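You operate a simulated robot arm through the tools that you are given. There is no shell and no other tool. Be economical: measure what you need, move in short steps, check, and stop when the job is done.

The job below is to be done with a simulated two-armed robot. You get a single attempt, and the scene is never put back.

JOB
Swap the oven's brown mesh block for the same grade; prove 75 degrees.
Fine: oven fan off and still before you pull the block; lay it at the back of the cooling rack; fan on again, heat off at the end.

The check looks at the end state, three seconds after you hand in, the way a careful person would. Anything else that was tipped, shoved, dropped, spilled or broken makes it a failure.

ROBOT AND FRAMES
Two 7-joint arms with two-finger parallel grippers on one trunk, on a base that drives. Base frame: it is fixed to the floor where the robot stands at the start and does not move with it; the origin is under the middle of the robot, x ahead of it, y to its left, z up. Units: m, rad, N and s.
The left shoulder is at the start at [0.05, 0.209, 1.196], the right one opposite. With the tool pointing down near the work surface each hand reaches from about 0.26 to 0.9 m from the robot's upright axis, wherever it stands, measured 20 degrees to its own side. Places, roughly: back of the cooling rack [0.2, 0.8, 0.9]; black latch knob [0.6, 0, 1.2]; fan box lever [0.5, 0.7, 0.9]; green start button [0.4, 0.1, 0.6]; mesh slot [0.6, 0.2, 0.9]; oven display [0.4, 0.1, 0.9]; oven fan lever [0.5, 0, 0.6]; red heat knob [0.4, 0.1, 0.8]; white time knob [0.5, 0.1, 0.8]. Payload 4.4 kg a hand.
The TCP of each hand is the grasp point between the finger pads, 0.023 m short of the fingertips. In the tool frame z runs along the fingers and y along their closing line. The gripper opens to 0.094 m. The fingers are 0.038 m wide and 0.01 m thick; the gripper's body (0.054 by 0.096 m) begins 0.039 m behind the TCP.
Orientation is that of the tool frame in the base frame, as a unit quaternion [x, y, z, w]. With the fingers straight down and closing along the base's y, the tool's x points along the base's -x, its y along +y and its z along -z.

CONTROLS
- The arms move only by the tool jog_arm. It takes "left_plan", "right_plan" or both (then of equal length, played together; a hand with none holds still); each is a list of rows, each a list of 3 entries, a list of its own where there are three numbers: the shift along the tool's x, y, z in m, then the turn, a rotation vector about the tool's x, y, z in rad, then the opening, from 0 (shut) to 1 (fully open). In form: [[[tx, ty, tz], [wx, wy, wz], gripper], ...]. A call has 1 to 10 rows; each row shifts and turns the commanded pose from where the row before left it, along the tool's axes as they then stand. Each row takes 0.2 s and may step no farther than 0.05 m and 0.15 rad from the row before; otherwise, or with a gripper value out of range, the whole call is refused. Where a pose cannot be reached the arm comes as near as it can. A force on the tool above 40 N (or 10 N above the force at the start of the call, whichever is more), or a blocked arm, ends the call early, and 0.2 s more pass. Each finger travels about 0.108 m/s and halts on what it meets, pressing with about 29 N; the grip force reading is that of the motor and also rises with nothing between the fingers. The clock runs only during rows and for 0.2 s after the last one: add rows that do not move to give the fingers time. It gives the time, the measured TCP pose, the force on the tool (base axes), the opening and the grip force at its end, in the units of the frame above (readings bear some noise), with the torque about the TCP (base axes, N m) and any sound that the robot's microphone picked up.
- Cameras (640 x 400 px; columns grow to the right, rows downward): "scene" is now at [0.1207, 0.0674, 1.3586]; the picture's right is [0.78, -0.63, 0.00], its down [-0.41, -0.51, -0.76] and it looks along [0.48, 0.59, -0.65] (base axes); focal length 214 px, centre (320, 200). "left" rides on the left gripper at [0.086, -0.016, -0.074] in its tool frame; the picture's right is [0.18, 0.98, 0.00], its down [-0.58, 0.11, -0.81] and it looks along [-0.79, 0.15, 0.59] (tool axes); focal length 243 px, centre (320, 200). "right" rides on the right gripper at [0.086, 0.016, -0.075] in its tool frame; the picture's right is [-0.18, 0.98, 0.00], its down [-0.58, -0.11, -0.81] and it looks along [-0.79, -0.15, 0.59] (tool axes); focal length 243 px, centre (320, 200). There is no depth. A picture from a camera that has moved, and an enlarged one, comes with that camera's place and axes in the base frame and with its lens.
- get_image(camera): a new picture of that camera. No time passes.
- raise_lower(by): slides the trunk up (or, below 0, down) by that many m; the arms and the scene camera ride with it, the base frame stays. It gives what a move gives, with no picture.
- drive_base(legs): drives the robot by 1 to 6 legs, each [ahead, left, turn to the left] in m, m and rad, along the robot's own axes; the way and the turn of a leg run together, so that a leg with both is an arc; at most 1.5 m and 3.142 rad a leg. The arms and the cameras ride along, it lands a little off, and it stops where it bumps. It gives what a move gives.
- pan_tilt(pan, tilt): turns the head with the scene camera to pan (to the left, within 1.396 rad either way) and tilt (down, from -0.506 to 1.204), counted from straight ahead of the robot. It gives what a move gives.
- inspect(camera, box): a new picture of the part [left, top, right, bottom] of that camera's present view, enlarged. No time passes.
- hand_in(): hands the job in; it is judged then, once.

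Work in short steps. Places have to be worked out from the pictures, the camera data and where the tool is seen: move nearer, look again, correct. Check each grasp and each placing, and mend what went wrong. You have 120 turns and 108 pictures in all, those below and enlarged ones among them. Open the grippers and draw the arms clear of the work before you hand the job in, unless the task says otherwise; then end with one line.

The tools are called after "Emit:" as name(argument=value, ...) on one line, values as JSON. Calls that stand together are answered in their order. jog_arm: Moves the arms, as the interface text tells. Its arguments: {"type":"object","properties":{"left_plan":{"type":"array"},"right_plan":{"type":"array"}},"required":[]} The other tools are called the same way: raise_lower (by) slides the trunk up or down; drive_base (legs) drives the base; pan_tilt (pan, tilt) turns the head that bears the scene camera; get_image (camera) takes a picture; inspect (camera, box) takes an enlarged picture of a part of a camera's view; hand_in () hands the job in.

At the start:

```text
clock: 0.0
left_eef_pos: [0.482, 0.525, 1.202]
left_tcp_rot: [0.001, 1.0, 0.0, 0.0]
left_contact_force: [0.3, 0.3, 0.1]
left_wrist_torque: [0.0, 0.03, 0.0]
left_grip_width: 0.0942
left_gripper_force: 0.1
right_eef_pos: [0.5107, -0.0003, 1.2301]
right_tcp_rot: [0.001, 1.0, 0.0, 0.0]
right_contact_force: [-0.5, 0.3, 1.0]
right_wrist_torque: [-0.02, -0.01, -0.02]
right_grip_width: 0.0939
right_gripper_force: 0.1
trunk travel left (down, up): [-0.275, 0.288]
robot x, y, heading: [0.0032, -0.0004, -0.0]
head pan, tilt: [0.892, 0.71]
```

scene: 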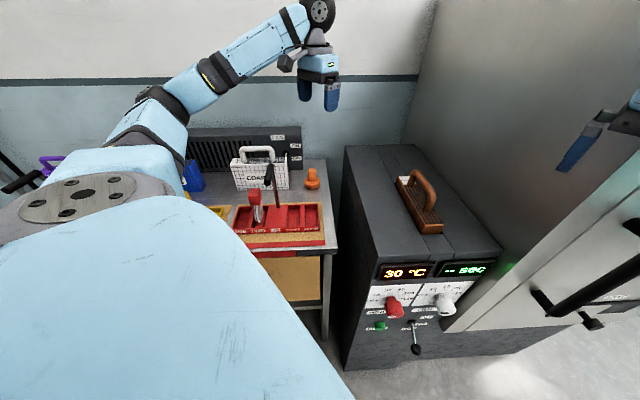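
right: 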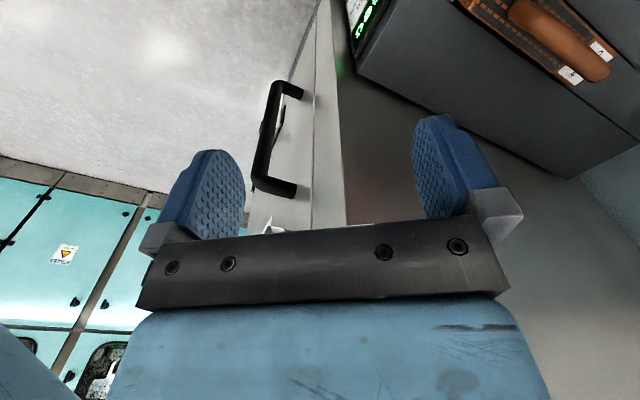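
left: 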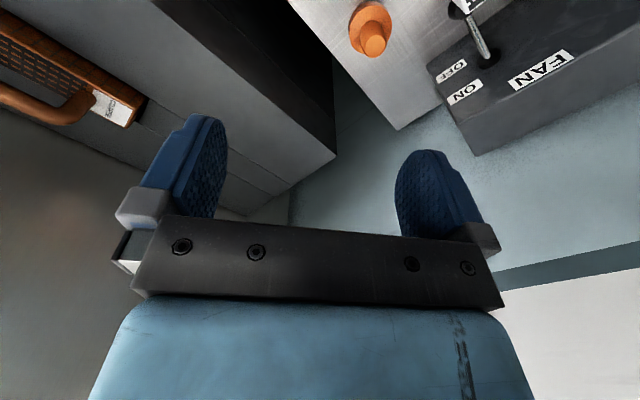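

The scene shows an oven with a brown block in its slot, a display, knobs and levers, and a bench on the left with a rack, a red tray and a fan box. I'll enlarge the views to read the labels.

Emit:
inspect(camera="scene", box=[340, 240, 520, 370])

Emit:
inspect(camera="scene", box=[180, 120, 350, 260])

Emit:
inspect(camera="left", box=[320, 0, 640, 160])

```text
3.08 times, centred on (430, 305) of scene
camera zoom: at [0.1207, 0.0674, 1.3586], right [0.78, -0.63, 0.0], down [-0.41, -0.51, -0.76], along [0.48, 0.59, -0.65], focal length 660 px, centre (-18, -123)
```

zoom: 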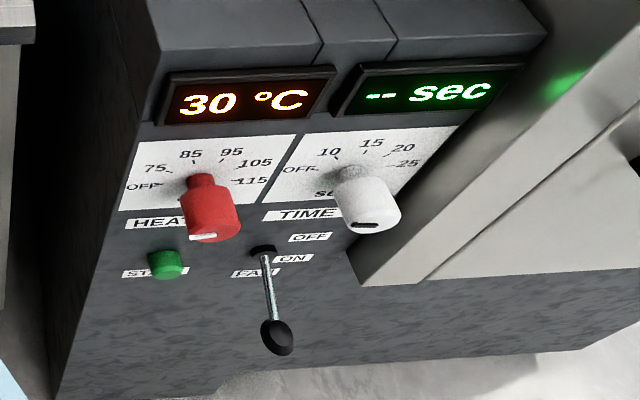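

```text
2.86 times, centred on (265, 190) of scene
camera zoom: at [0.1207, 0.0674, 1.3586], right [0.78, -0.63, 0.0], down [-0.41, -0.51, -0.76], along [0.48, 0.59, -0.65], focal length 613 px, centre (477, 229)
```

zoom: 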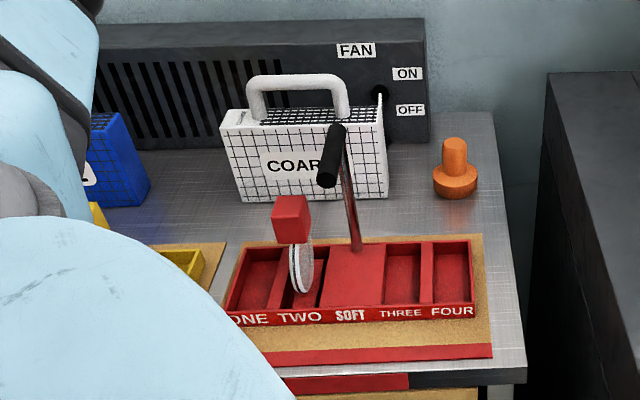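

```text
2.00 times, centred on (480, 80) of left
camera zoom: at [0.3968, 0.5077, 1.2777], right [-0.18, 0.98, 0.0], down [0.58, 0.11, 0.81], along [0.79, 0.15, -0.59], focal length 485 px, centre (0, 440)
```

zoom: 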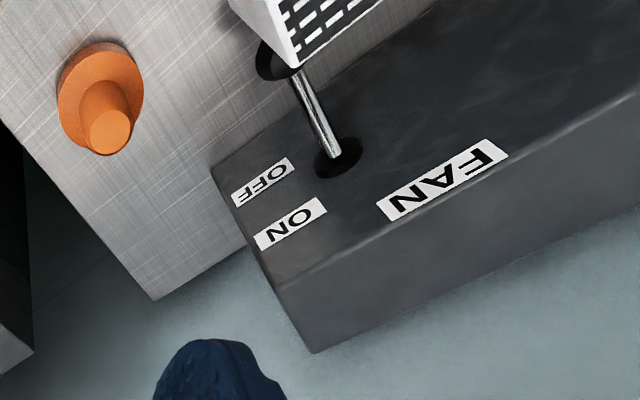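

I can't see the rack or the spare blocks because the left arm is in the way. I'll pan the head further left, then look at the picture.

Emit:
pan_tilt(pan=1.35, tilt=0.6)

Emit:
get_image(camera="scene")

Emit:
pan_tilt(pan=0.0, tilt=0.5)

Emit:
get_image(camera="scene")

```text
clock: 0.9
left_eef_pos: [0.482, 0.5242, 1.202]
left_tcp_rot: [0.0, 1.0, 0.0, 0.0]
left_contact_force: [-0.6, -0.4, 0.2]
left_wrist_torque: [0.02, 0.0, 0.0]
left_grip_width: 0.094
left_gripper_force: 0.0
right_eef_pos: [0.5112, -0.0002, 1.2299]
right_tcp_rot: [0.0, 1.0, 0.0, -0.001]
right_contact_force: [0.8, -0.2, -0.5]
right_wrist_torque: [0.04, 0.02, -0.02]
right_grip_width: 0.0939
right_gripper_force: 0.0
trunk travel left (down, up): [-0.275, 0.288]
robot x, y, heading: [0.0, 0.0005, 0.003]
head pan, tilt: [1.349, 0.6]
```

```text
101 pictures are left
camera scene: at [0.0871, 0.0878, 1.3681], right [0.98, -0.22, 0.0], down [-0.12, -0.55, -0.82], along [0.18, 0.8, -0.57], focal length 214 px, centre (320, 200)
```

scene: 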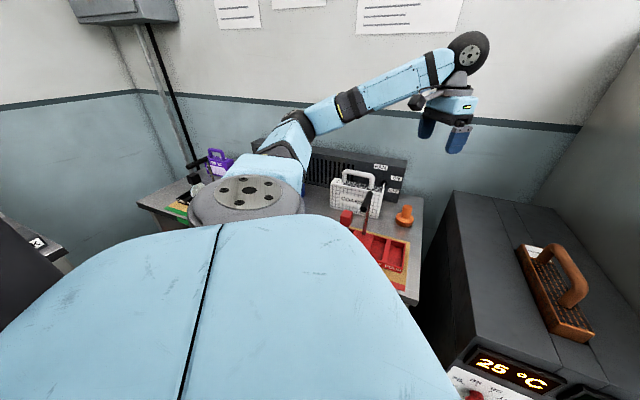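

```text
clock: 2.4
left_eef_pos: [0.4824, 0.5247, 1.2028]
left_tcp_rot: [0.0, 1.0, 0.0, 0.0]
left_contact_force: [0.9, 0.2, -0.6]
left_wrist_torque: [-0.02, 0.01, 0.0]
left_grip_width: 0.0939
left_gripper_force: 0.1
right_eef_pos: [0.5119, 0.0, 1.2302]
right_tcp_rot: [0.0, 1.0, -0.001, 0.0]
right_contact_force: [0.4, -0.2, -0.5]
right_wrist_torque: [-0.02, 0.01, 0.01]
right_grip_width: 0.0942
right_gripper_force: 0.0
trunk travel left (down, up): [-0.275, 0.288]
robot x, y, heading: [0.0023, 0.0016, -0.0]
head pan, tilt: [0.0, 0.499]
```

```text
100 pictures are left
camera scene: at [0.1586, 0.0017, 1.3772], right [0.0, -1.0, 0.0], down [-0.48, 0.0, -0.88], along [0.88, 0.0, -0.48], focal length 214 px, centre (320, 200)
```

scene: 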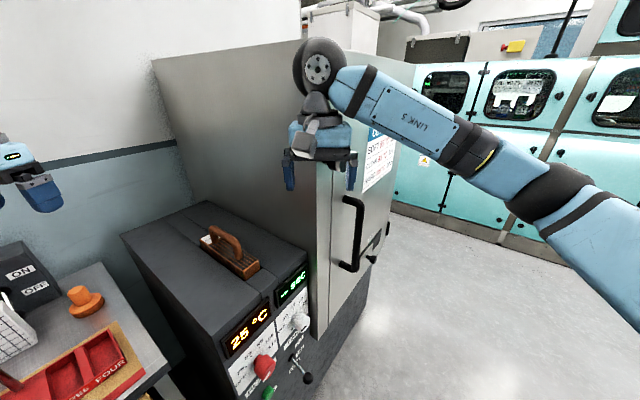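

The display has dropped from 30 to 25. A cabinet with a door handle and a sign stands to the right, so I'll zoom in on the sign, the latch and the panel.

Emit:
inspect(camera="scene", box=[330, 110, 430, 280])

Emit:
inspect(camera="scene", box=[180, 210, 340, 400])

Emit:
get_image(camera="right")

```text
2.35 times, centred on (380, 195) of scene
camera zoom: at [0.1586, 0.0017, 1.3772], right [0.0, -1.0, 0.0], down [-0.48, 0.0, -0.88], along [0.88, 0.0, -0.48], focal length 505 px, centre (179, 212)
```

zoom: 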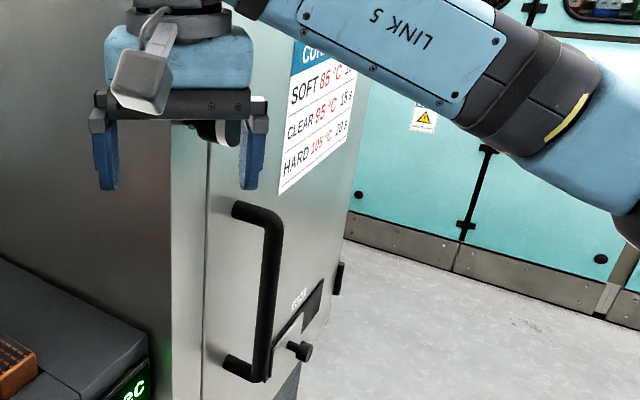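

```text
2.11 times, centred on (260, 305) of scene
camera zoom: at [0.1586, 0.0017, 1.3772], right [0.0, -1.0, 0.0], down [-0.48, 0.0, -0.88], along [0.88, 0.0, -0.48], focal length 452 px, centre (446, -21)
```

zoom: 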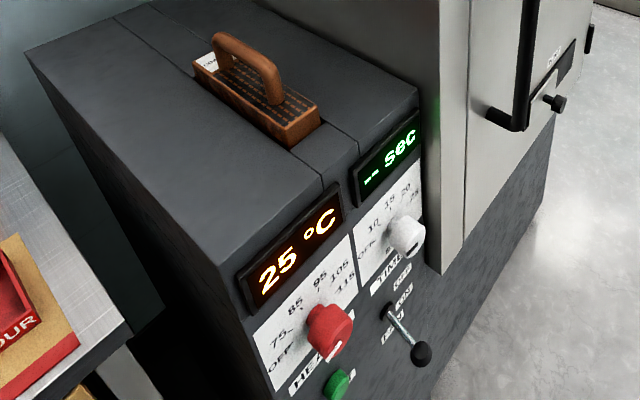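

```text
97 pictures are left
camera right: at [0.4253, 0.0158, 1.3054], right [0.18, 0.98, 0.0], down [0.58, -0.11, 0.81], along [0.79, -0.15, -0.59], focal length 243 px, centre (320, 200)
```

right: 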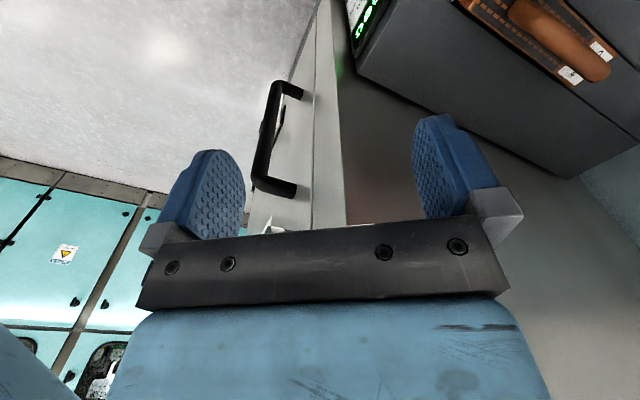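

The brown block carries a white label. I'll zoom in with both wrist cameras to read its grade.

Emit:
inspect(camera="right", box=[450, 0, 640, 100])

Emit:
inspect(camera="left", box=[0, 0, 200, 160])

Emit:
inspect(camera="scene", box=[190, 220, 280, 290])

```text
3.37 times, centred on (545, 50) of right
camera zoom: at [0.4253, 0.0158, 1.3054], right [0.18, 0.98, 0.0], down [0.58, -0.11, 0.81], along [0.79, -0.15, -0.59], focal length 817 px, centre (-438, 705)
```

zoom: 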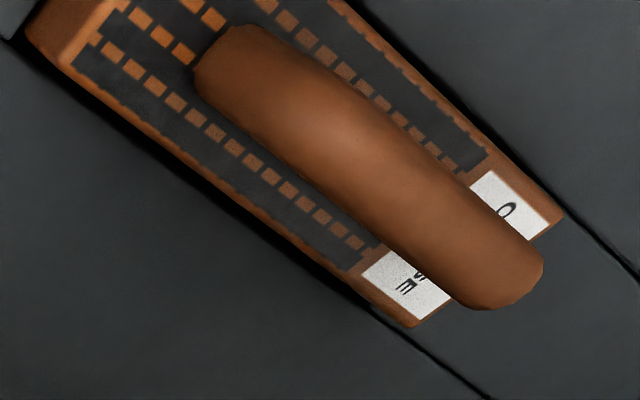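

```text
2.50 times, centred on (100, 80) of left
camera zoom: at [0.3968, 0.5077, 1.2777], right [-0.18, 0.98, 0.0], down [0.58, 0.11, 0.81], along [0.79, 0.15, -0.59], focal length 606 px, centre (870, 500)
```

zoom: 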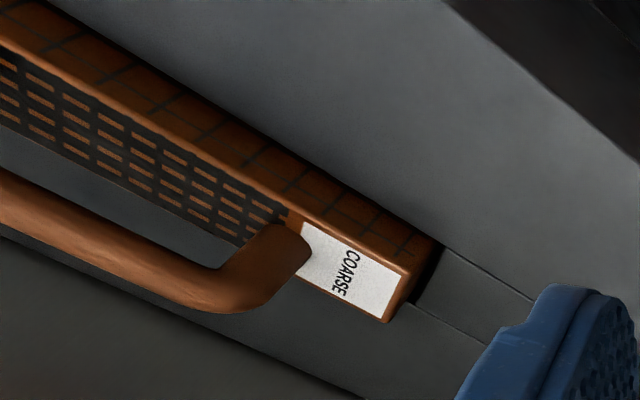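

```text
5.71 times, centred on (235, 255) of scene
camera zoom: at [0.1586, 0.0017, 1.3772], right [0.0, -1.0, 0.0], down [-0.48, 0.0, -0.88], along [0.88, 0.0, -0.48], focal length 1226 px, centre (806, -114)
```

zoom: 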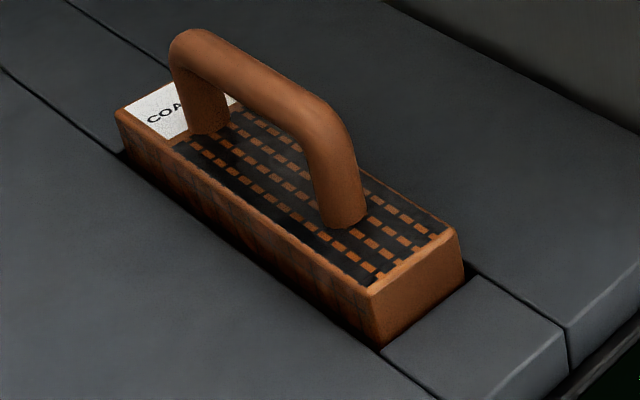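

The block's grade is COARSE, which looks the same as the white spare on the bench. I'll pull the left hand back and yaw it so its camera faces +y, towards the bench and rack.

Emit:
jog_arm(left_plan=[[[0.04, 0, -0.02], [0, 0, 0], 1], [[0.04, 0, -0.02], [0, 0, 0], 1], [[0.03, 0, -0.02], [0, 0, -0.15], 1], [[0, 0, 0], [0, 0, -0.15], 1], [[0, 0, 0], [0, 0, -0.15], 1], [[0, 0, 0], [0, 0, -0.15], 1], [[0, 0, 0], [0, 0, -0.15], 1], [[0, 0, 0], [0, 0, -0.15], 1], [[0, 0, 0], [0, 0, -0.15], 1], [[0, 0, 0], [0, 0, -0.15], 1]])

Emit:
get_image(camera="left")

```text
clock: 4.6
left_eef_pos: [0.3835, 0.5169, 1.2596]
left_tcp_rot: [-0.566, 0.825, 0.0, 0.0]
left_contact_force: [0.6, 1.1, -0.4]
left_wrist_torque: [-0.01, -0.01, 0.03]
left_grip_width: 0.094
left_gripper_force: 0.1
left hand out of reach, approached as far as the arm can: row 3
right_eef_pos: [0.5111, -0.0008, 1.2311]
right_tcp_rot: [0.0, 1.0, 0.001, 0.0]
right_contact_force: [-0.1, -0.1, 0.2]
right_wrist_torque: [0.01, 0.0, 0.01]
right_grip_width: 0.0941
right_gripper_force: 0.1
trunk travel left (down, up): [-0.275, 0.288]
robot x, y, heading: [0.0013, -0.0003, 0.001]
head pan, tilt: [0.0, 0.499]
```

```text
93 pictures are left
camera left: at [0.3683, 0.43, 1.3357], right [-0.98, 0.18, 0.0], down [0.11, 0.58, 0.81], along [0.15, 0.79, -0.59], focal length 243 px, centre (320, 200)
```

left: 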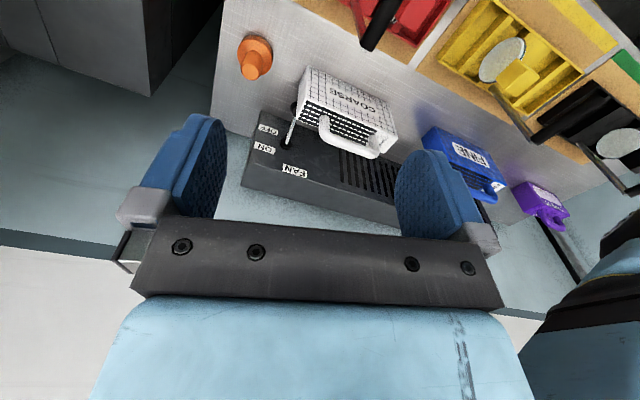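

The white block reads COARSE and the blue one FINE, with a purple block further along. I'll zoom in to find the cooling rack and read the other labels.

Emit:
inspect(camera="left", box=[400, 0, 640, 240])

Emit:
inspect(camera="left", box=[220, 0, 440, 220])

```text
1.67 times, centred on (520, 120) of left
camera zoom: at [0.3683, 0.43, 1.3357], right [-0.98, 0.18, 0.0], down [0.11, 0.58, 0.81], along [0.15, 0.79, -0.59], focal length 404 px, centre (-13, 333)
```

zoom: 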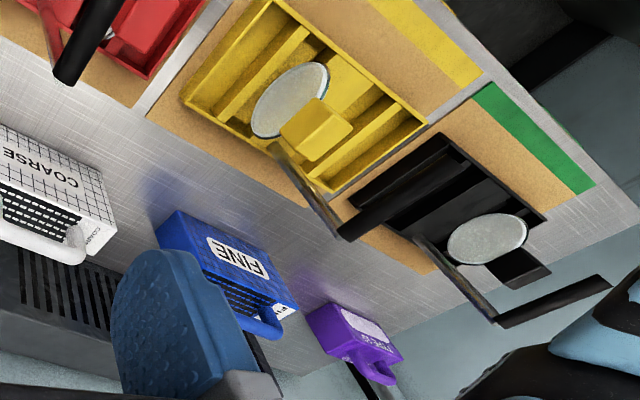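

```text
1.82 times, centred on (330, 110) of left
camera zoom: at [0.3683, 0.43, 1.3357], right [-0.98, 0.18, 0.0], down [0.11, 0.58, 0.81], along [0.15, 0.79, -0.59], focal length 441 px, centre (302, 364)
```

zoom: 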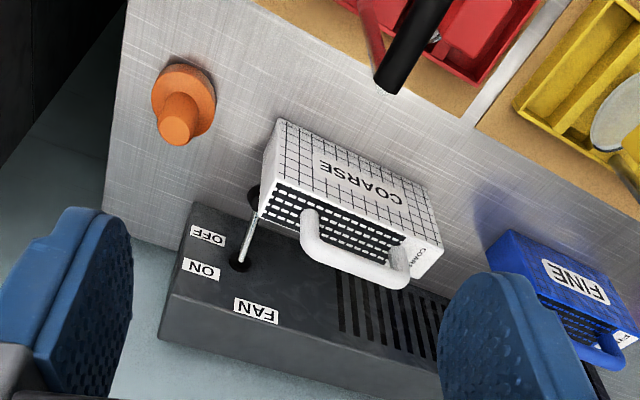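

I still can't identify the rack. I'll pan the head back to the bench now that the left arm has moved.

Emit:
pan_tilt(pan=1.2, tilt=0.65)

Emit:
get_image(camera="scene")

```text
clock: 6.0
left_eef_pos: [0.3832, 0.5162, 1.2601]
left_tcp_rot: [-0.564, 0.825, -0.001, 0.0]
left_contact_force: [1.2, -0.3, 0.8]
left_wrist_torque: [0.02, 0.02, 0.03]
left_grip_width: 0.0941
left_gripper_force: 0.1
right_eef_pos: [0.512, 0.0004, 1.2308]
right_tcp_rot: [0.0, 1.0, -0.001, 0.0]
right_contact_force: [0.1, 0.3, -0.6]
right_wrist_torque: [-0.01, -0.04, -0.03]
right_grip_width: 0.0941
right_gripper_force: 0.2
trunk travel left (down, up): [-0.275, 0.288]
robot x, y, heading: [-0.0017, 0.0003, -0.005]
head pan, tilt: [1.201, 0.649]
```

```text
90 pictures are left
camera scene: at [0.0991, 0.0825, 1.3639], right [0.93, -0.36, 0.0], down [-0.22, -0.56, -0.8], along [0.29, 0.74, -0.6], focal length 214 px, centre (320, 200)
```

scene: 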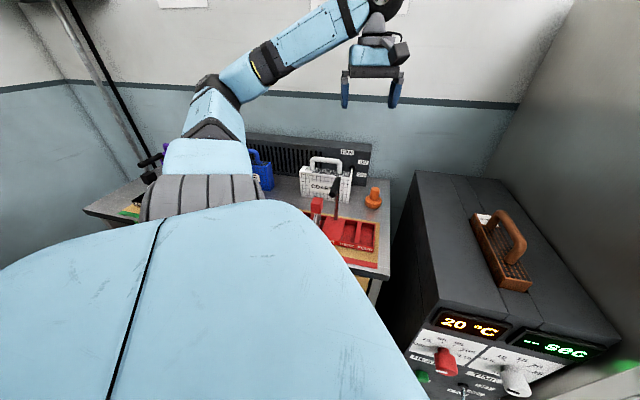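

The display now reads 20. By my estimates the bench and the oven are both yawed about 51°, the white block is near (0.37, 0.73) and the blue near (0.10, 0.91), and the rack's back lies between them. I'll move the left camera over that area for a closer look.

Emit:
jog_arm(left_plan=[[[0.0, 0.04, 0], [0, 0, 0], 1], [[0.01, 0.04, 0], [0, 0, 0], 1], [[0.01, 0.04, 0], [0, 0, 0], 1], [[0.01, 0.04, 0], [0, 0, 0], 1], [[0.0, 0.0, 0], [0, 0, 0], 1]])

Emit:
get_image(camera="left")

```text
clock: 7.2
left_eef_pos: [0.3265, 0.4524, 1.2435]
left_tcp_rot: [-0.564, 0.825, 0.0, 0.0]
left_contact_force: [-0.4, -0.2, -0.2]
left_wrist_torque: [-0.02, 0.0, -0.02]
left_grip_width: 0.094
left_gripper_force: 0.1
left hand out of reach, approached as far as the arm can: row 1, 2, 3, 4
right_eef_pos: [0.5116, 0.0004, 1.2305]
right_tcp_rot: [0.0, 1.0, 0.0, 0.0]
right_contact_force: [0.6, 0.4, -0.5]
right_wrist_torque: [0.03, -0.02, -0.03]
right_grip_width: 0.0938
right_gripper_force: 0.0
trunk travel left (down, up): [-0.275, 0.288]
robot x, y, heading: [-0.0052, -0.0004, 0.004]
head pan, tilt: [1.201, 0.649]
```

```text
89 pictures are left
camera left: at [0.3104, 0.3653, 1.3198], right [-0.98, 0.18, 0.0], down [0.11, 0.58, 0.81], along [0.15, 0.79, -0.59], focal length 243 px, centre (320, 200)
```

left: 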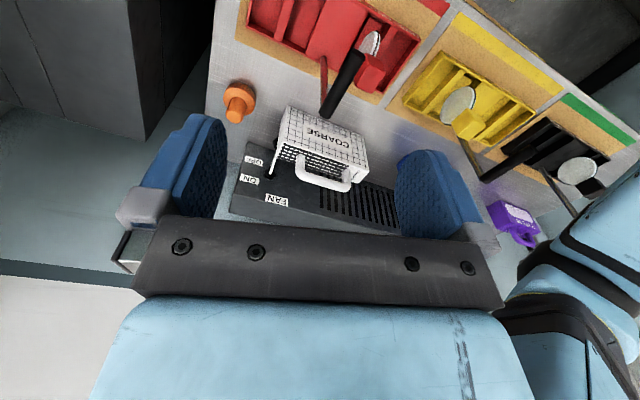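

The left hand is near its reach limit from this heading. Turning the base about 0.89 rad to face the oven and bench squarely should put both in reach, so I'll turn halfway first and look.

Emit:
drive_base(legs=[[0, 0, 0.45]])

Emit:
get_image(camera="scene")

```text
clock: 8.9
left_eef_pos: [0.0772, 0.5267, 1.2586]
left_tcp_rot: [0.73, -0.683, 0.003, -0.016]
left_contact_force: [0.5, 0.0, -0.3]
left_wrist_torque: [0.0, 0.04, 0.02]
left_grip_width: 0.094
left_gripper_force: 0.0
right_eef_pos: [0.4375, 0.1946, 1.2501]
right_tcp_rot: [-0.216, 0.976, 0.008, 0.017]
right_contact_force: [0.4, 0.2, 0.1]
right_wrist_torque: [0.02, 0.0, 0.01]
right_grip_width: 0.0939
right_gripper_force: 0.1
trunk travel left (down, up): [-0.275, 0.288]
robot x, y, heading: [0.0013, -0.0022, 0.437]
head pan, tilt: [1.201, 0.649]
```

```text
88 pictures are left
camera scene: at [0.0259, 0.0933, 1.3677], right [1.0, 0.07, 0.03], down [0.06, -0.59, -0.81], along [-0.04, 0.81, -0.59], focal length 214 px, centre (320, 200)
```

scene: 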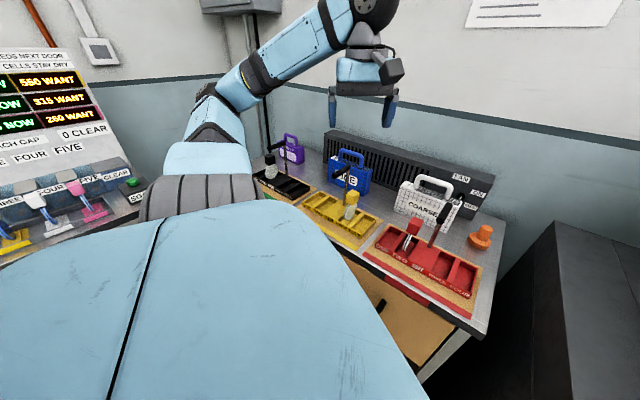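

The bench shows clearly now, and there's another machine further left that I'll keep away from. I'll finish the turn.

Emit:
drive_base(legs=[[0, 0, 0.45]])

Emit:
pan_tilt(pan=0.35, tilt=0.65)

Emit:
get_image(camera="scene")

```text
clock: 10.0
left_eef_pos: [0.0435, 0.5262, 1.257]
left_tcp_rot: [0.746, -0.665, 0.005, -0.015]
left_contact_force: [0.3, 0.0, -0.6]
left_wrist_torque: [-0.02, 0.02, 0.01]
left_grip_width: 0.0941
left_gripper_force: 0.1
right_eef_pos: [0.4275, 0.2052, 1.2601]
right_tcp_rot: [-0.233, 0.972, 0.013, 0.028]
right_contact_force: [0.2, 0.0, 0.4]
right_wrist_torque: [0.02, 0.03, 0.04]
right_grip_width: 0.0941
right_gripper_force: 0.2
trunk travel left (down, up): [-0.275, 0.288]
robot x, y, heading: [-0.0104, -0.0083, 0.491]
head pan, tilt: [1.201, 0.649]
stopped in leg 1: the robot was blocked; the commanded pose is now the measured one
```

```text
clock: 11.1
left_eef_pos: [0.0426, 0.526, 1.2581]
left_tcp_rot: [0.748, -0.664, 0.003, -0.018]
left_contact_force: [0.0, -1.1, -0.3]
left_wrist_torque: [0.02, 0.01, 0.0]
left_grip_width: 0.0943
left_gripper_force: 0.1
right_eef_pos: [0.4242, 0.2057, 1.2593]
right_tcp_rot: [-0.235, 0.971, 0.012, 0.028]
right_contact_force: [-0.6, -0.2, -0.3]
right_wrist_torque: [0.0, -0.01, -0.01]
right_grip_width: 0.0939
right_gripper_force: 0.1
trunk travel left (down, up): [-0.275, 0.288]
robot x, y, heading: [-0.0055, -0.0076, 0.491]
head pan, tilt: [0.351, 0.649]
```

```text
87 pictures are left
camera scene: at [0.0819, 0.0681, 1.3687], right [0.75, -0.67, 0.01], down [-0.38, -0.43, -0.82], along [0.55, 0.61, -0.58], focal length 214 px, centre (320, 200)
```

scene: 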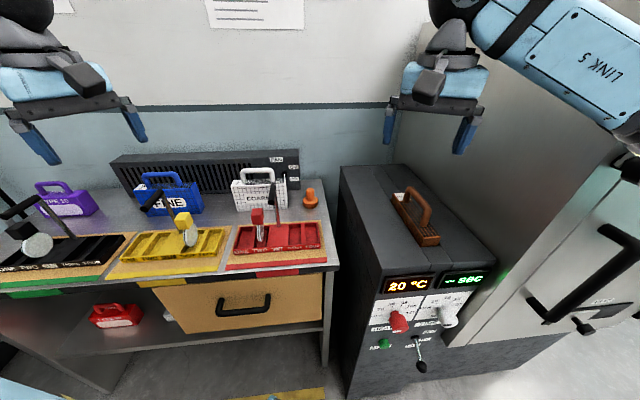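

The base touched something while turning and is leaning slightly. I'll back straight away from the oven and bench face to free it and gain working room.

Emit:
drive_base(legs=[[-0.11, -0.047, 0]])

Emit:
get_image(camera="scene")

```text
clock: 12.4
left_eef_pos: [-0.0106, 0.4518, 1.2456]
left_tcp_rot: [0.75, -0.661, 0.0, -0.002]
left_contact_force: [0.2, -0.4, -0.2]
left_wrist_torque: [0.02, -0.07, 0.04]
left_grip_width: 0.0942
left_gripper_force: 0.1
right_eef_pos: [0.3748, 0.1365, 1.241]
right_tcp_rot: [-0.239, 0.971, 0.005, 0.01]
right_contact_force: [0.0, -1.0, -0.7]
right_wrist_torque: [0.02, -0.07, -0.01]
right_grip_width: 0.094
right_gripper_force: 0.1
trunk travel left (down, up): [-0.275, 0.288]
robot x, y, heading: [-0.0794, -0.0979, 0.497]
head pan, tilt: [0.351, 0.649]
```

```text
86 pictures are left
camera scene: at [0.0352, -0.003, 1.3641], right [0.75, -0.66, 0.0], down [-0.4, -0.45, -0.8], along [0.53, 0.6, -0.6], focal length 214 px, centre (320, 200)
```

scene: 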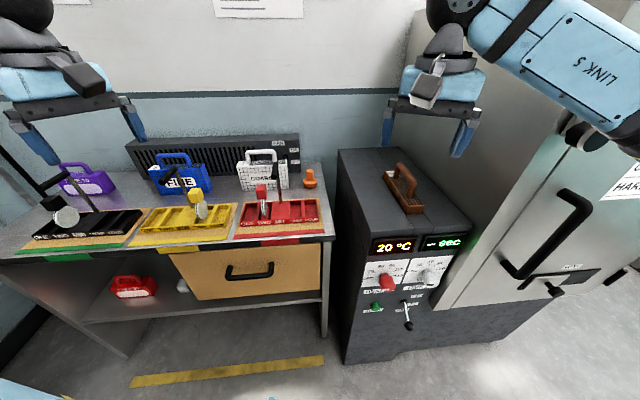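

Things on the bench look undisturbed. I'll turn the rest of the way from here while easing back a little more.

Emit:
drive_base(legs=[[-0.1, -0.03, 0], [0, 0, 0.38]])

Emit:
pan_tilt(pan=0.1, tilt=0.6)

Emit:
get_image(camera="scene")

```text
clock: 14.7
left_eef_pos: [-0.2958, 0.364, 1.2452]
left_tcp_rot: [0.862, -0.507, 0.0, -0.002]
left_contact_force: [-0.2, 0.7, 0.2]
left_wrist_torque: [-0.02, 0.0, 0.0]
left_grip_width: 0.0937
left_gripper_force: 0.1
right_eef_pos: [0.1783, 0.2153, 1.2392]
right_tcp_rot: [-0.421, 0.907, 0.006, 0.007]
right_contact_force: [-0.5, -0.3, 0.4]
right_wrist_torque: [0.01, 0.02, -0.04]
right_grip_width: 0.0941
right_gripper_force: 0.0
trunk travel left (down, up): [-0.275, 0.288]
robot x, y, heading: [-0.1527, -0.1739, 0.883]
head pan, tilt: [0.351, 0.649]
```

```text
clock: 15.5
left_eef_pos: [-0.2962, 0.3635, 1.2447]
left_tcp_rot: [0.863, -0.505, 0.0, -0.002]
left_contact_force: [-0.1, 0.8, -0.4]
left_wrist_torque: [-0.01, -0.02, -0.02]
left_grip_width: 0.094
left_gripper_force: 0.1
right_eef_pos: [0.1786, 0.2161, 1.2392]
right_tcp_rot: [-0.421, 0.907, 0.007, 0.007]
right_contact_force: [1.1, -0.4, -0.9]
right_wrist_torque: [0.03, -0.01, 0.0]
right_grip_width: 0.0942
right_gripper_force: 0.0
trunk travel left (down, up): [-0.275, 0.288]
robot x, y, heading: [-0.1548, -0.1762, 0.881]
head pan, tilt: [0.099, 0.6]
```

```text
85 pictures are left
camera scene: at [-0.0617, -0.0482, 1.3681], right [0.83, -0.56, 0.0], down [-0.31, -0.47, -0.82], along [0.46, 0.69, -0.57], focal length 214 px, centre (320, 200)
```

scene: 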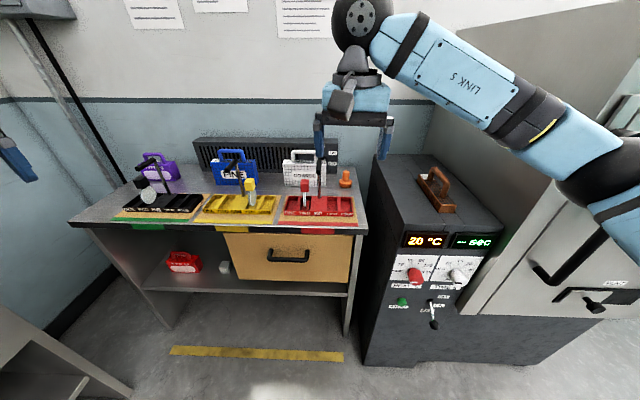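

The whole workspace is in view. I'll zoom in on the bench and then the panel.

Emit:
inspect(camera="scene", box=[70, 120, 390, 290])

Emit:
inspect(camera="scene", box=[370, 160, 530, 340])

```text
2.00 times, centred on (230, 205) of scene
camera zoom: at [-0.0617, -0.0482, 1.3681], right [0.83, -0.56, 0.0], down [-0.31, -0.47, -0.82], along [0.46, 0.69, -0.57], focal length 429 px, centre (500, 190)
```

zoom: 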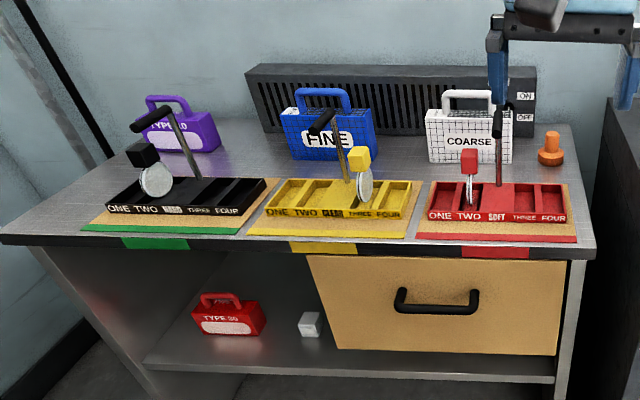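

```text
2.22 times, centred on (450, 250) of scene
camera zoom: at [-0.0617, -0.0482, 1.3681], right [0.83, -0.56, 0.0], down [-0.31, -0.47, -0.82], along [0.46, 0.69, -0.57], focal length 477 px, centre (31, 89)
```

zoom: 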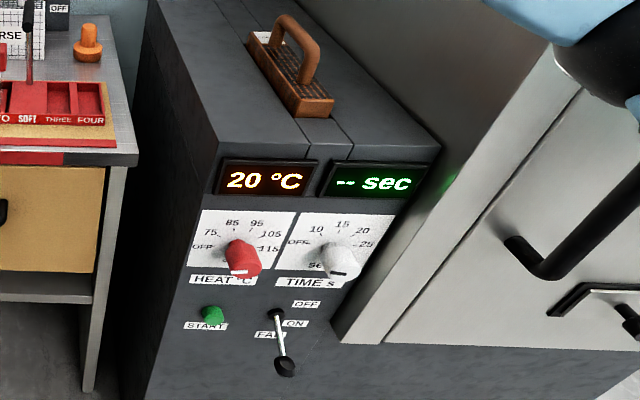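

The lever tip triangulates to about (0.456, 0.037, 0.611). It hangs about 30° down, which is ON. The bench is the rack, with free room at its back between FINE and COARSE. To prepare for panel work, I'll slide the right hand right and back, then pitch it towards horizontal.

Emit:
jog_arm(right_plan=[[[0.02, -0.045, 0], [0, 0, 0], 0.5], [[0.02, -0.045, 0.02], [0, 0, 0], 0.5], [[0.02, -0.045, 0.02], [0, 0, 0], 0.5], [[0.02, -0.045, 0.02], [0, 0, 0], 0.5], [[0.02, -0.04, 0.02], [0, 0, 0], 0.5], [[0, -0.04, 0.03], [0, -0.15, 0], 0.5], [[0, 0, 0.03], [0, -0.15, 0], 0.5], [[0, 0, 0.0], [0, -0.15, 0], 0.5], [[0, 0, 0.0], [0, -0.15, 0], 0.5], [[0, 0, 0.0], [0, -0.15, 0], 0.5]])

Emit:
raise_lower(by=-0.2)

Emit:
get_image(camera="scene")

```text
refused: row 2 steps farther than a row can; nothing moved
```

```text
clock: 17.6
left_eef_pos: [-0.2967, 0.3635, 1.0445]
left_tcp_rot: [0.863, -0.506, -0.001, -0.002]
left_contact_force: [-0.8, 0.4, 1.3]
left_wrist_torque: [0.01, -0.02, 0.01]
left_grip_width: 0.0939
left_gripper_force: 0.1
right_eef_pos: [0.1797, 0.2165, 1.0392]
right_tcp_rot: [-0.421, 0.907, 0.007, 0.008]
right_contact_force: [0.3, 0.4, 0.3]
right_wrist_torque: [-0.01, -0.03, 0.01]
right_grip_width: 0.0941
right_gripper_force: 0.0
trunk travel left (down, up): [-0.075, 0.488]
robot x, y, heading: [-0.1546, -0.1757, 0.878]
head pan, tilt: [0.099, 0.6]
```

```text
82 pictures are left
camera scene: at [-0.0618, -0.0483, 1.1682], right [0.83, -0.56, 0.0], down [-0.31, -0.47, -0.83], along [0.46, 0.69, -0.56], focal length 214 px, centre (320, 200)
```

scene: 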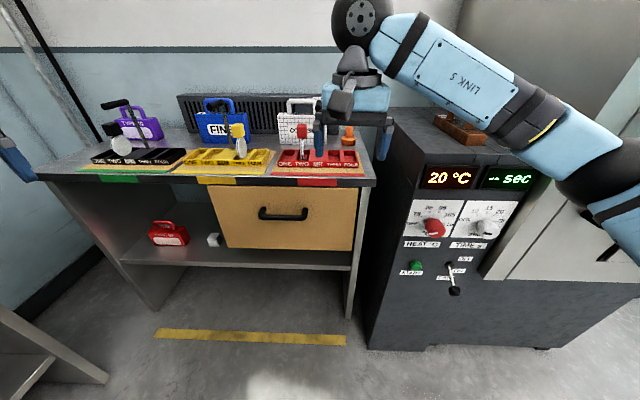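

The jog was refused because its steps were too long, but the trunk went down safely. I'll repeat it with shorter steps.

Emit:
jog_arm(right_plan=[[[0.025, -0.04, 0], [0, 0, 0], 0.5], [[0.025, -0.04, 0], [0, 0, 0], 0.5], [[0.02, -0.04, 0.01], [0, 0, 0], 0.5], [[0.02, -0.04, 0.01], [0, 0, 0], 0.5], [[0.0, -0.04, 0.02], [0, -0.15, 0], 0.5], [[0, -0.03, 0.03], [0, -0.15, 0], 0.5], [[0, 0, 0.03], [0, -0.15, 0], 0.5], [[0, 0, 0.0], [0, -0.15, 0], 0.5], [[0, 0, 0.0], [0, -0.15, 0], 0.5], [[0, 0, 0.0], [0, -0.15, 0], 0.5]])

Emit:
get_image(camera="scene")

```text
clock: 19.8
left_eef_pos: [-0.2963, 0.3633, 1.0446]
left_tcp_rot: [0.863, -0.506, -0.001, -0.001]
left_contact_force: [0.8, 0.0, 0.1]
left_wrist_torque: [-0.01, 0.0, 0.03]
left_grip_width: 0.0941
left_gripper_force: 0.0
right_eef_pos: [0.3188, 0.0352, 0.9427]
right_tcp_rot: [-0.377, 0.813, 0.189, 0.402]
right_contact_force: [0.5, 0.7, 0.1]
right_wrist_torque: [0.01, 0.0, -0.02]
right_grip_width: 0.0471
right_gripper_force: 0.1
right hand out of reach, approached as far as the arm can: row 9, 10
trunk travel left (down, up): [-0.075, 0.488]
robot x, y, heading: [-0.1542, -0.1768, 0.88]
head pan, tilt: [0.099, 0.6]
```

```text
81 pictures are left
camera scene: at [-0.0616, -0.0482, 1.1682], right [0.83, -0.56, 0.0], down [-0.31, -0.47, -0.83], along [0.46, 0.69, -0.56], focal length 214 px, centre (320, 200)
```

scene: 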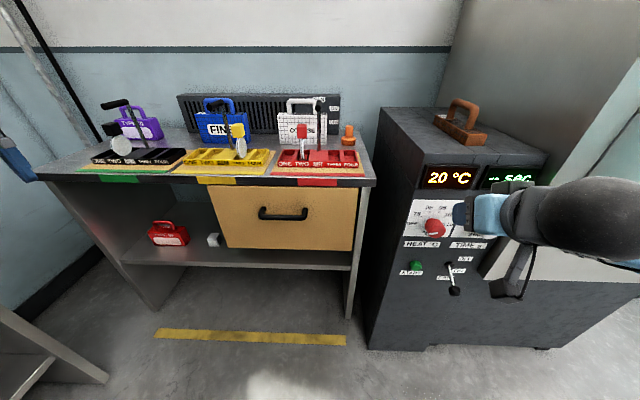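

The hand stops at about 48° of pitch because it's too close to the robot. I'll back the base up 0.15 m so the arm can stretch forward.

Emit:
drive_base(legs=[[-0.15, 0, 0]])

Emit:
jog_arm(right_plan=[[[0, 0, 0.02], [0, -0.1, 0], 0.5], [[0, 0, 0.02], [0, -0.1, 0], 0.5], [[0.02, 0, 0.02], [0, -0.1, 0], 0.5], [[0.02, 0, 0.02], [0, -0.15, 0], 0.5], [[0.03, 0, 0.02], [0, -0.15, 0], 0.5], [[0.03, 0, 0.0], [0, -0.1, 0], 0.5], [[0, 0, 0], [0, 0, 0], 0.5]])

Emit:
get_image(camera="scene")

```text
clock: 21.2
left_eef_pos: [-0.3937, 0.2476, 1.0448]
left_tcp_rot: [0.863, -0.505, 0.0, -0.002]
left_contact_force: [0.1, -0.5, -0.2]
left_wrist_torque: [0.03, 0.0, 0.05]
left_grip_width: 0.094
left_gripper_force: 0.0
right_eef_pos: [0.2237, -0.0795, 0.9431]
right_tcp_rot: [-0.377, 0.813, 0.189, 0.401]
right_contact_force: [-0.4, -0.4, -0.7]
right_wrist_torque: [0.01, 0.02, 0.0]
right_grip_width: 0.0469
right_gripper_force: 0.1
trunk travel left (down, up): [-0.075, 0.488]
robot x, y, heading: [-0.2446, -0.2874, 0.884]
head pan, tilt: [0.099, 0.6]
```

```text
clock: 22.8
left_eef_pos: [-0.3915, 0.2471, 1.0451]
left_tcp_rot: [0.863, -0.504, 0.0, -0.002]
left_contact_force: [-0.1, 0.0, -0.2]
left_wrist_torque: [-0.01, -0.02, 0.0]
left_grip_width: 0.0939
left_gripper_force: 0.0
right_eef_pos: [0.2274, -0.0369, 0.8984]
right_tcp_rot: [-0.358, 0.745, 0.258, 0.499]
right_contact_force: [-0.8, 1.1, -0.1]
right_wrist_torque: [0.04, 0.0, 0.02]
right_grip_width: 0.0471
right_gripper_force: 0.0
right hand out of reach, approached as far as the arm can: row 3, 4, 5, 6
trunk travel left (down, up): [-0.075, 0.488]
robot x, y, heading: [-0.2486, -0.2925, 0.883]
head pan, tilt: [0.099, 0.6]
```

```text
80 pictures are left
camera scene: at [-0.1575, -0.1639, 1.1682], right [0.83, -0.55, 0.0], down [-0.31, -0.47, -0.83], along [0.46, 0.69, -0.56], focal length 214 px, centre (320, 200)
```

scene: 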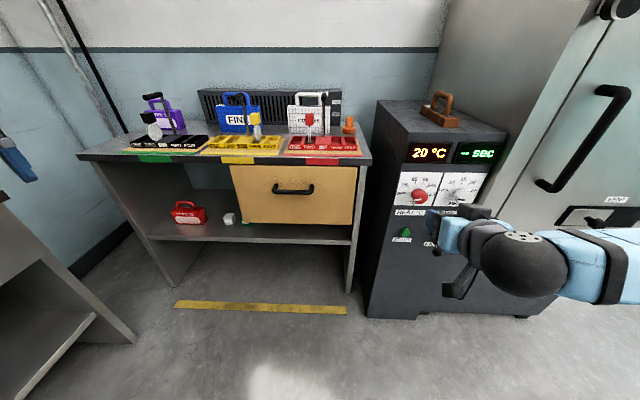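

The pitch sticks near 60°. I'll try stretching the hand further forward while pitching more.

Emit:
jog_arm(right_plan=[[[-0.02, 0, 0.035], [0, 0, 0], 0.5], [[-0.02, 0, 0.035], [0, 0, 0], 0.5], [[-0.02, 0, 0.035], [0, -0.1, 0], 0.5], [[0, 0, 0.0], [0, -0.12, 0], 0.5], [[0, 0, 0.0], [0, -0.12, 0], 0.5], [[0, 0, 0.0], [0, -0.12, 0], 0.5], [[0, 0, 0], [0, 0, 0], 0.5]])

Emit:
get_image(camera="right")

```text
clock: 24.4
left_eef_pos: [-0.3922, 0.2469, 1.045]
left_tcp_rot: [0.863, -0.504, 0.001, -0.002]
left_contact_force: [-0.5, 0.2, -0.2]
left_wrist_torque: [-0.01, 0.0, 0.0]
left_grip_width: 0.094
left_gripper_force: 0.1
right_eef_pos: [0.2942, 0.0475, 0.9138]
right_tcp_rot: [-0.349, 0.727, 0.271, 0.526]
right_contact_force: [0.0, 0.5, -0.5]
right_wrist_torque: [0.05, -0.01, 0.0]
right_grip_width: 0.0471
right_gripper_force: 0.2
right hand out of reach, approached as far as the arm can: row 3, 4, 5, 6
trunk travel left (down, up): [-0.075, 0.488]
robot x, y, heading: [-0.2499, -0.294, 0.884]
head pan, tilt: [0.099, 0.6]
```

```text
79 pictures are left
camera right: at [0.2217, -0.0183, 0.8552], right [-0.74, 0.64, 0.2], down [-0.26, -0.55, 0.79], along [0.62, 0.53, 0.58], focal length 243 px, centre (320, 200)
```

right: 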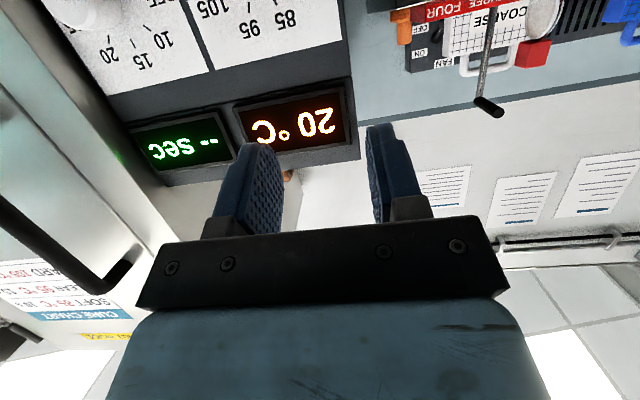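

The hand is now at about 64°. The lever is further right and lower than the hand, so I'll move there while continuing to pitch and see if the reach improves.

Emit:
raise_lower(by=-0.07)

Emit:
jog_arm(right_plan=[[[0, -0.04, 0], [0, 0, 0], 0.5], [[0, -0.04, 0], [0, 0, 0], 0.5], [[0, -0.04, 0], [0, 0, 0], 0.5], [[0.04, 0, -0.02], [0, -0.05, 0], 0.5], [[0.04, 0, -0.02], [0, -0.1, 0], 0.5], [[0.04, 0, -0.01], [0, -0.1, 0], 0.5], [[0.0, 0, 0.0], [0, -0.1, 0], 0.5], [[0, 0, 0], [0, 0, 0], 0.5]])

Emit:
get_image(camera="scene")

```text
clock: 25.5
left_eef_pos: [-0.3919, 0.2473, 0.9748]
left_tcp_rot: [0.863, -0.505, 0.0, -0.001]
left_contact_force: [0.4, -0.1, 0.2]
left_wrist_torque: [0.0, 0.01, 0.02]
left_grip_width: 0.094
left_gripper_force: 0.1
right_eef_pos: [0.2928, 0.0474, 0.8445]
right_tcp_rot: [-0.348, 0.727, 0.271, 0.526]
right_contact_force: [0.2, -0.3, -0.3]
right_wrist_torque: [0.0, 0.02, 0.0]
right_grip_width: 0.0467
right_gripper_force: 0.0
trunk travel left (down, up): [-0.005, 0.558]
robot x, y, heading: [-0.251, -0.2937, 0.885]
head pan, tilt: [0.099, 0.6]
```

```text
clock: 27.3
left_eef_pos: [-0.393, 0.2467, 0.9742]
left_tcp_rot: [0.864, -0.504, 0.0, 0.0]
left_contact_force: [-0.1, 0.2, 0.0]
left_wrist_torque: [-0.01, 0.01, 0.0]
left_grip_width: 0.0939
left_gripper_force: 0.0
right_eef_pos: [0.1555, 0.0384, 0.8144]
right_tcp_rot: [-0.295, 0.625, 0.327, 0.645]
right_contact_force: [-0.3, -0.4, -0.5]
right_wrist_torque: [0.01, 0.04, -0.01]
right_grip_width: 0.0471
right_gripper_force: 0.0
right hand out of reach, approached as far as the arm can: row 1, 2, 3, 4, 5, 6, 7
trunk travel left (down, up): [-0.005, 0.558]
robot x, y, heading: [-0.2488, -0.2914, 0.887]
head pan, tilt: [0.099, 0.6]
```

```text
78 pictures are left
camera scene: at [-0.1573, -0.1641, 1.0982], right [0.83, -0.55, 0.0], down [-0.31, -0.47, -0.83], along [0.46, 0.69, -0.56], focal length 214 px, centre (320, 200)
```

scene: 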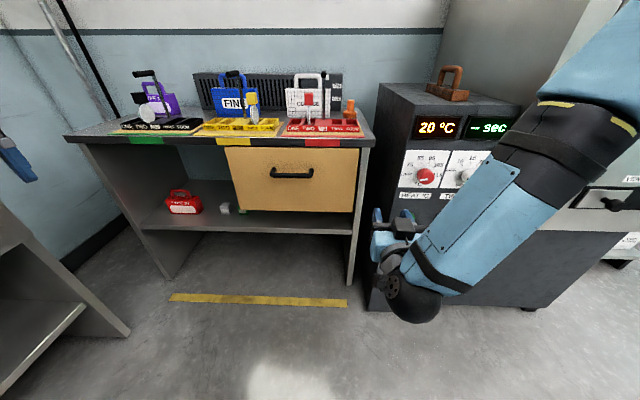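

The hand is now horizontal and pointing at the panel, but too far left. I'll test how freely it moves down and forward in this pose before shifting the base right.

Emit:
jog_arm(right_plan=[[[0.04, 0, 0], [0, 0, 0], 0.5], [[0.04, 0, 0.0], [0, 0, 0], 0.5], [[0.04, 0, 0.0], [0, 0, 0], 0.5], [[0.04, 0, 0], [0, 0, 0], 0.5], [[0.0, 0, 0.03], [0, 0, 0], 0.5], [[0.0, 0, 0.03], [0, 0, 0], 0.5], [[0, 0, 0], [0, 0, 0], 0.5]])

Emit:
get_image(camera="scene")

```text
clock: 28.9
left_eef_pos: [-0.3922, 0.2472, 0.9737]
left_tcp_rot: [0.864, -0.504, 0.0, 0.0]
left_contact_force: [0.2, 0.6, 0.4]
left_wrist_torque: [-0.01, -0.01, -0.01]
left_grip_width: 0.0939
left_gripper_force: 0.0
right_eef_pos: [0.1161, 0.1196, 0.7056]
right_tcp_rot: [-0.295, 0.625, 0.327, 0.645]
right_contact_force: [-0.6, -0.1, 0.0]
right_wrist_torque: [0.02, 0.03, 0.01]
right_grip_width: 0.0471
right_gripper_force: 0.1
right hand out of reach, approached as far as the arm can: row 1, 2, 3, 4, 5, 6
trunk travel left (down, up): [-0.005, 0.558]
robot x, y, heading: [-0.2481, -0.2891, 0.88]
head pan, tilt: [0.099, 0.6]
```

```text
77 pictures are left
camera scene: at [-0.1574, -0.1639, 1.0982], right [0.83, -0.55, 0.0], down [-0.31, -0.47, -0.83], along [0.46, 0.69, -0.56], focal length 214 px, centre (320, 200)
```

scene: 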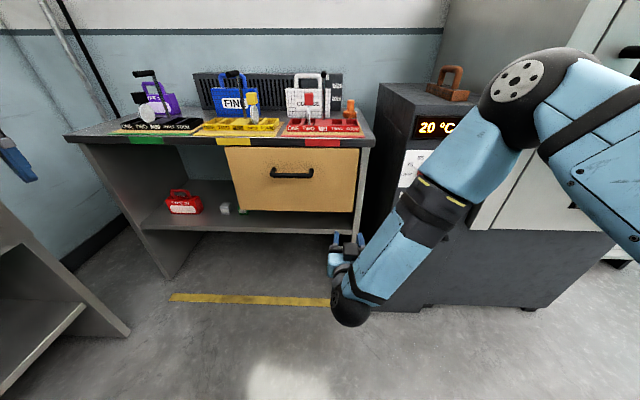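

The wrist is at its limit with the forearm this steep, and a more outstretched arm should fix that. Before backing the base up I'll look to the right rear for obstacles.

Emit:
pan_tilt(pan=-1.39, tilt=0.5)

Emit:
get_image(camera="scene")

Emit:
pan_tilt(pan=1.39, tilt=0.5)

Emit:
get_image(camera="scene")

```text
clock: 30.5
left_eef_pos: [-0.3931, 0.2478, 0.9747]
left_tcp_rot: [0.863, -0.504, 0.001, -0.001]
left_contact_force: [0.1, 0.9, 0.1]
left_wrist_torque: [0.02, -0.03, -0.05]
left_grip_width: 0.0938
left_gripper_force: 0.0
right_eef_pos: [0.1169, 0.1179, 0.706]
right_tcp_rot: [-0.295, 0.625, 0.327, 0.644]
right_contact_force: [-1.3, -1.3, 0.1]
right_wrist_torque: [-0.02, 0.01, 0.04]
right_grip_width: 0.047
right_gripper_force: 0.0
trunk travel left (down, up): [-0.005, 0.558]
robot x, y, heading: [-0.2528, -0.2879, 0.89]
head pan, tilt: [-1.389, 0.499]
```

```text
76 pictures are left
camera scene: at [-0.1267, -0.2815, 1.1072], right [-0.48, -0.88, 0.0], down [-0.42, 0.23, -0.88], along [0.77, -0.42, -0.48], focal length 214 px, centre (320, 200)
```

scene: 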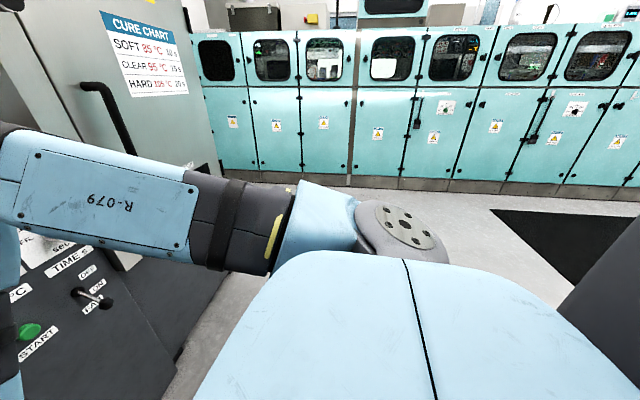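

```text
clock: 32.9
left_eef_pos: [-0.393, 0.2476, 0.9751]
left_tcp_rot: [0.863, -0.504, 0.0, -0.001]
left_contact_force: [0.5, -0.2, -0.6]
left_wrist_torque: [-0.03, 0.03, -0.01]
left_grip_width: 0.0941
left_gripper_force: 0.0
right_eef_pos: [0.116, 0.1184, 0.7049]
right_tcp_rot: [-0.294, 0.625, 0.326, 0.645]
right_contact_force: [0.2, -0.3, 0.7]
right_wrist_torque: [-0.01, -0.01, -0.02]
right_grip_width: 0.047
right_gripper_force: 0.1
trunk travel left (down, up): [-0.005, 0.558]
robot x, y, heading: [-0.2511, -0.2907, 0.886]
head pan, tilt: [1.389, 0.499]
```

```text
75 pictures are left
camera scene: at [-0.2651, -0.1681, 1.1072], right [0.76, 0.65, 0.0], down [0.31, -0.37, -0.88], along [-0.57, 0.67, -0.48], focal length 214 px, centre (320, 200)
```

scene: 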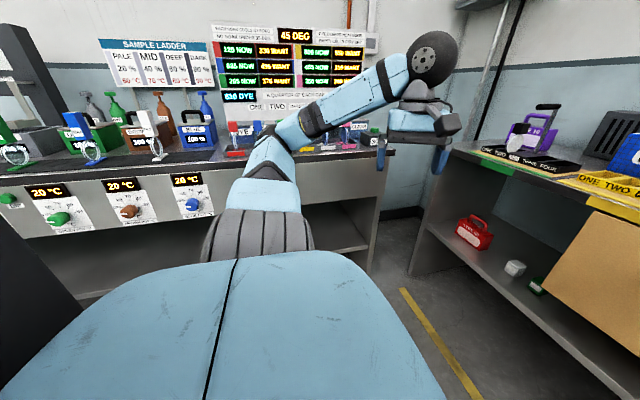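

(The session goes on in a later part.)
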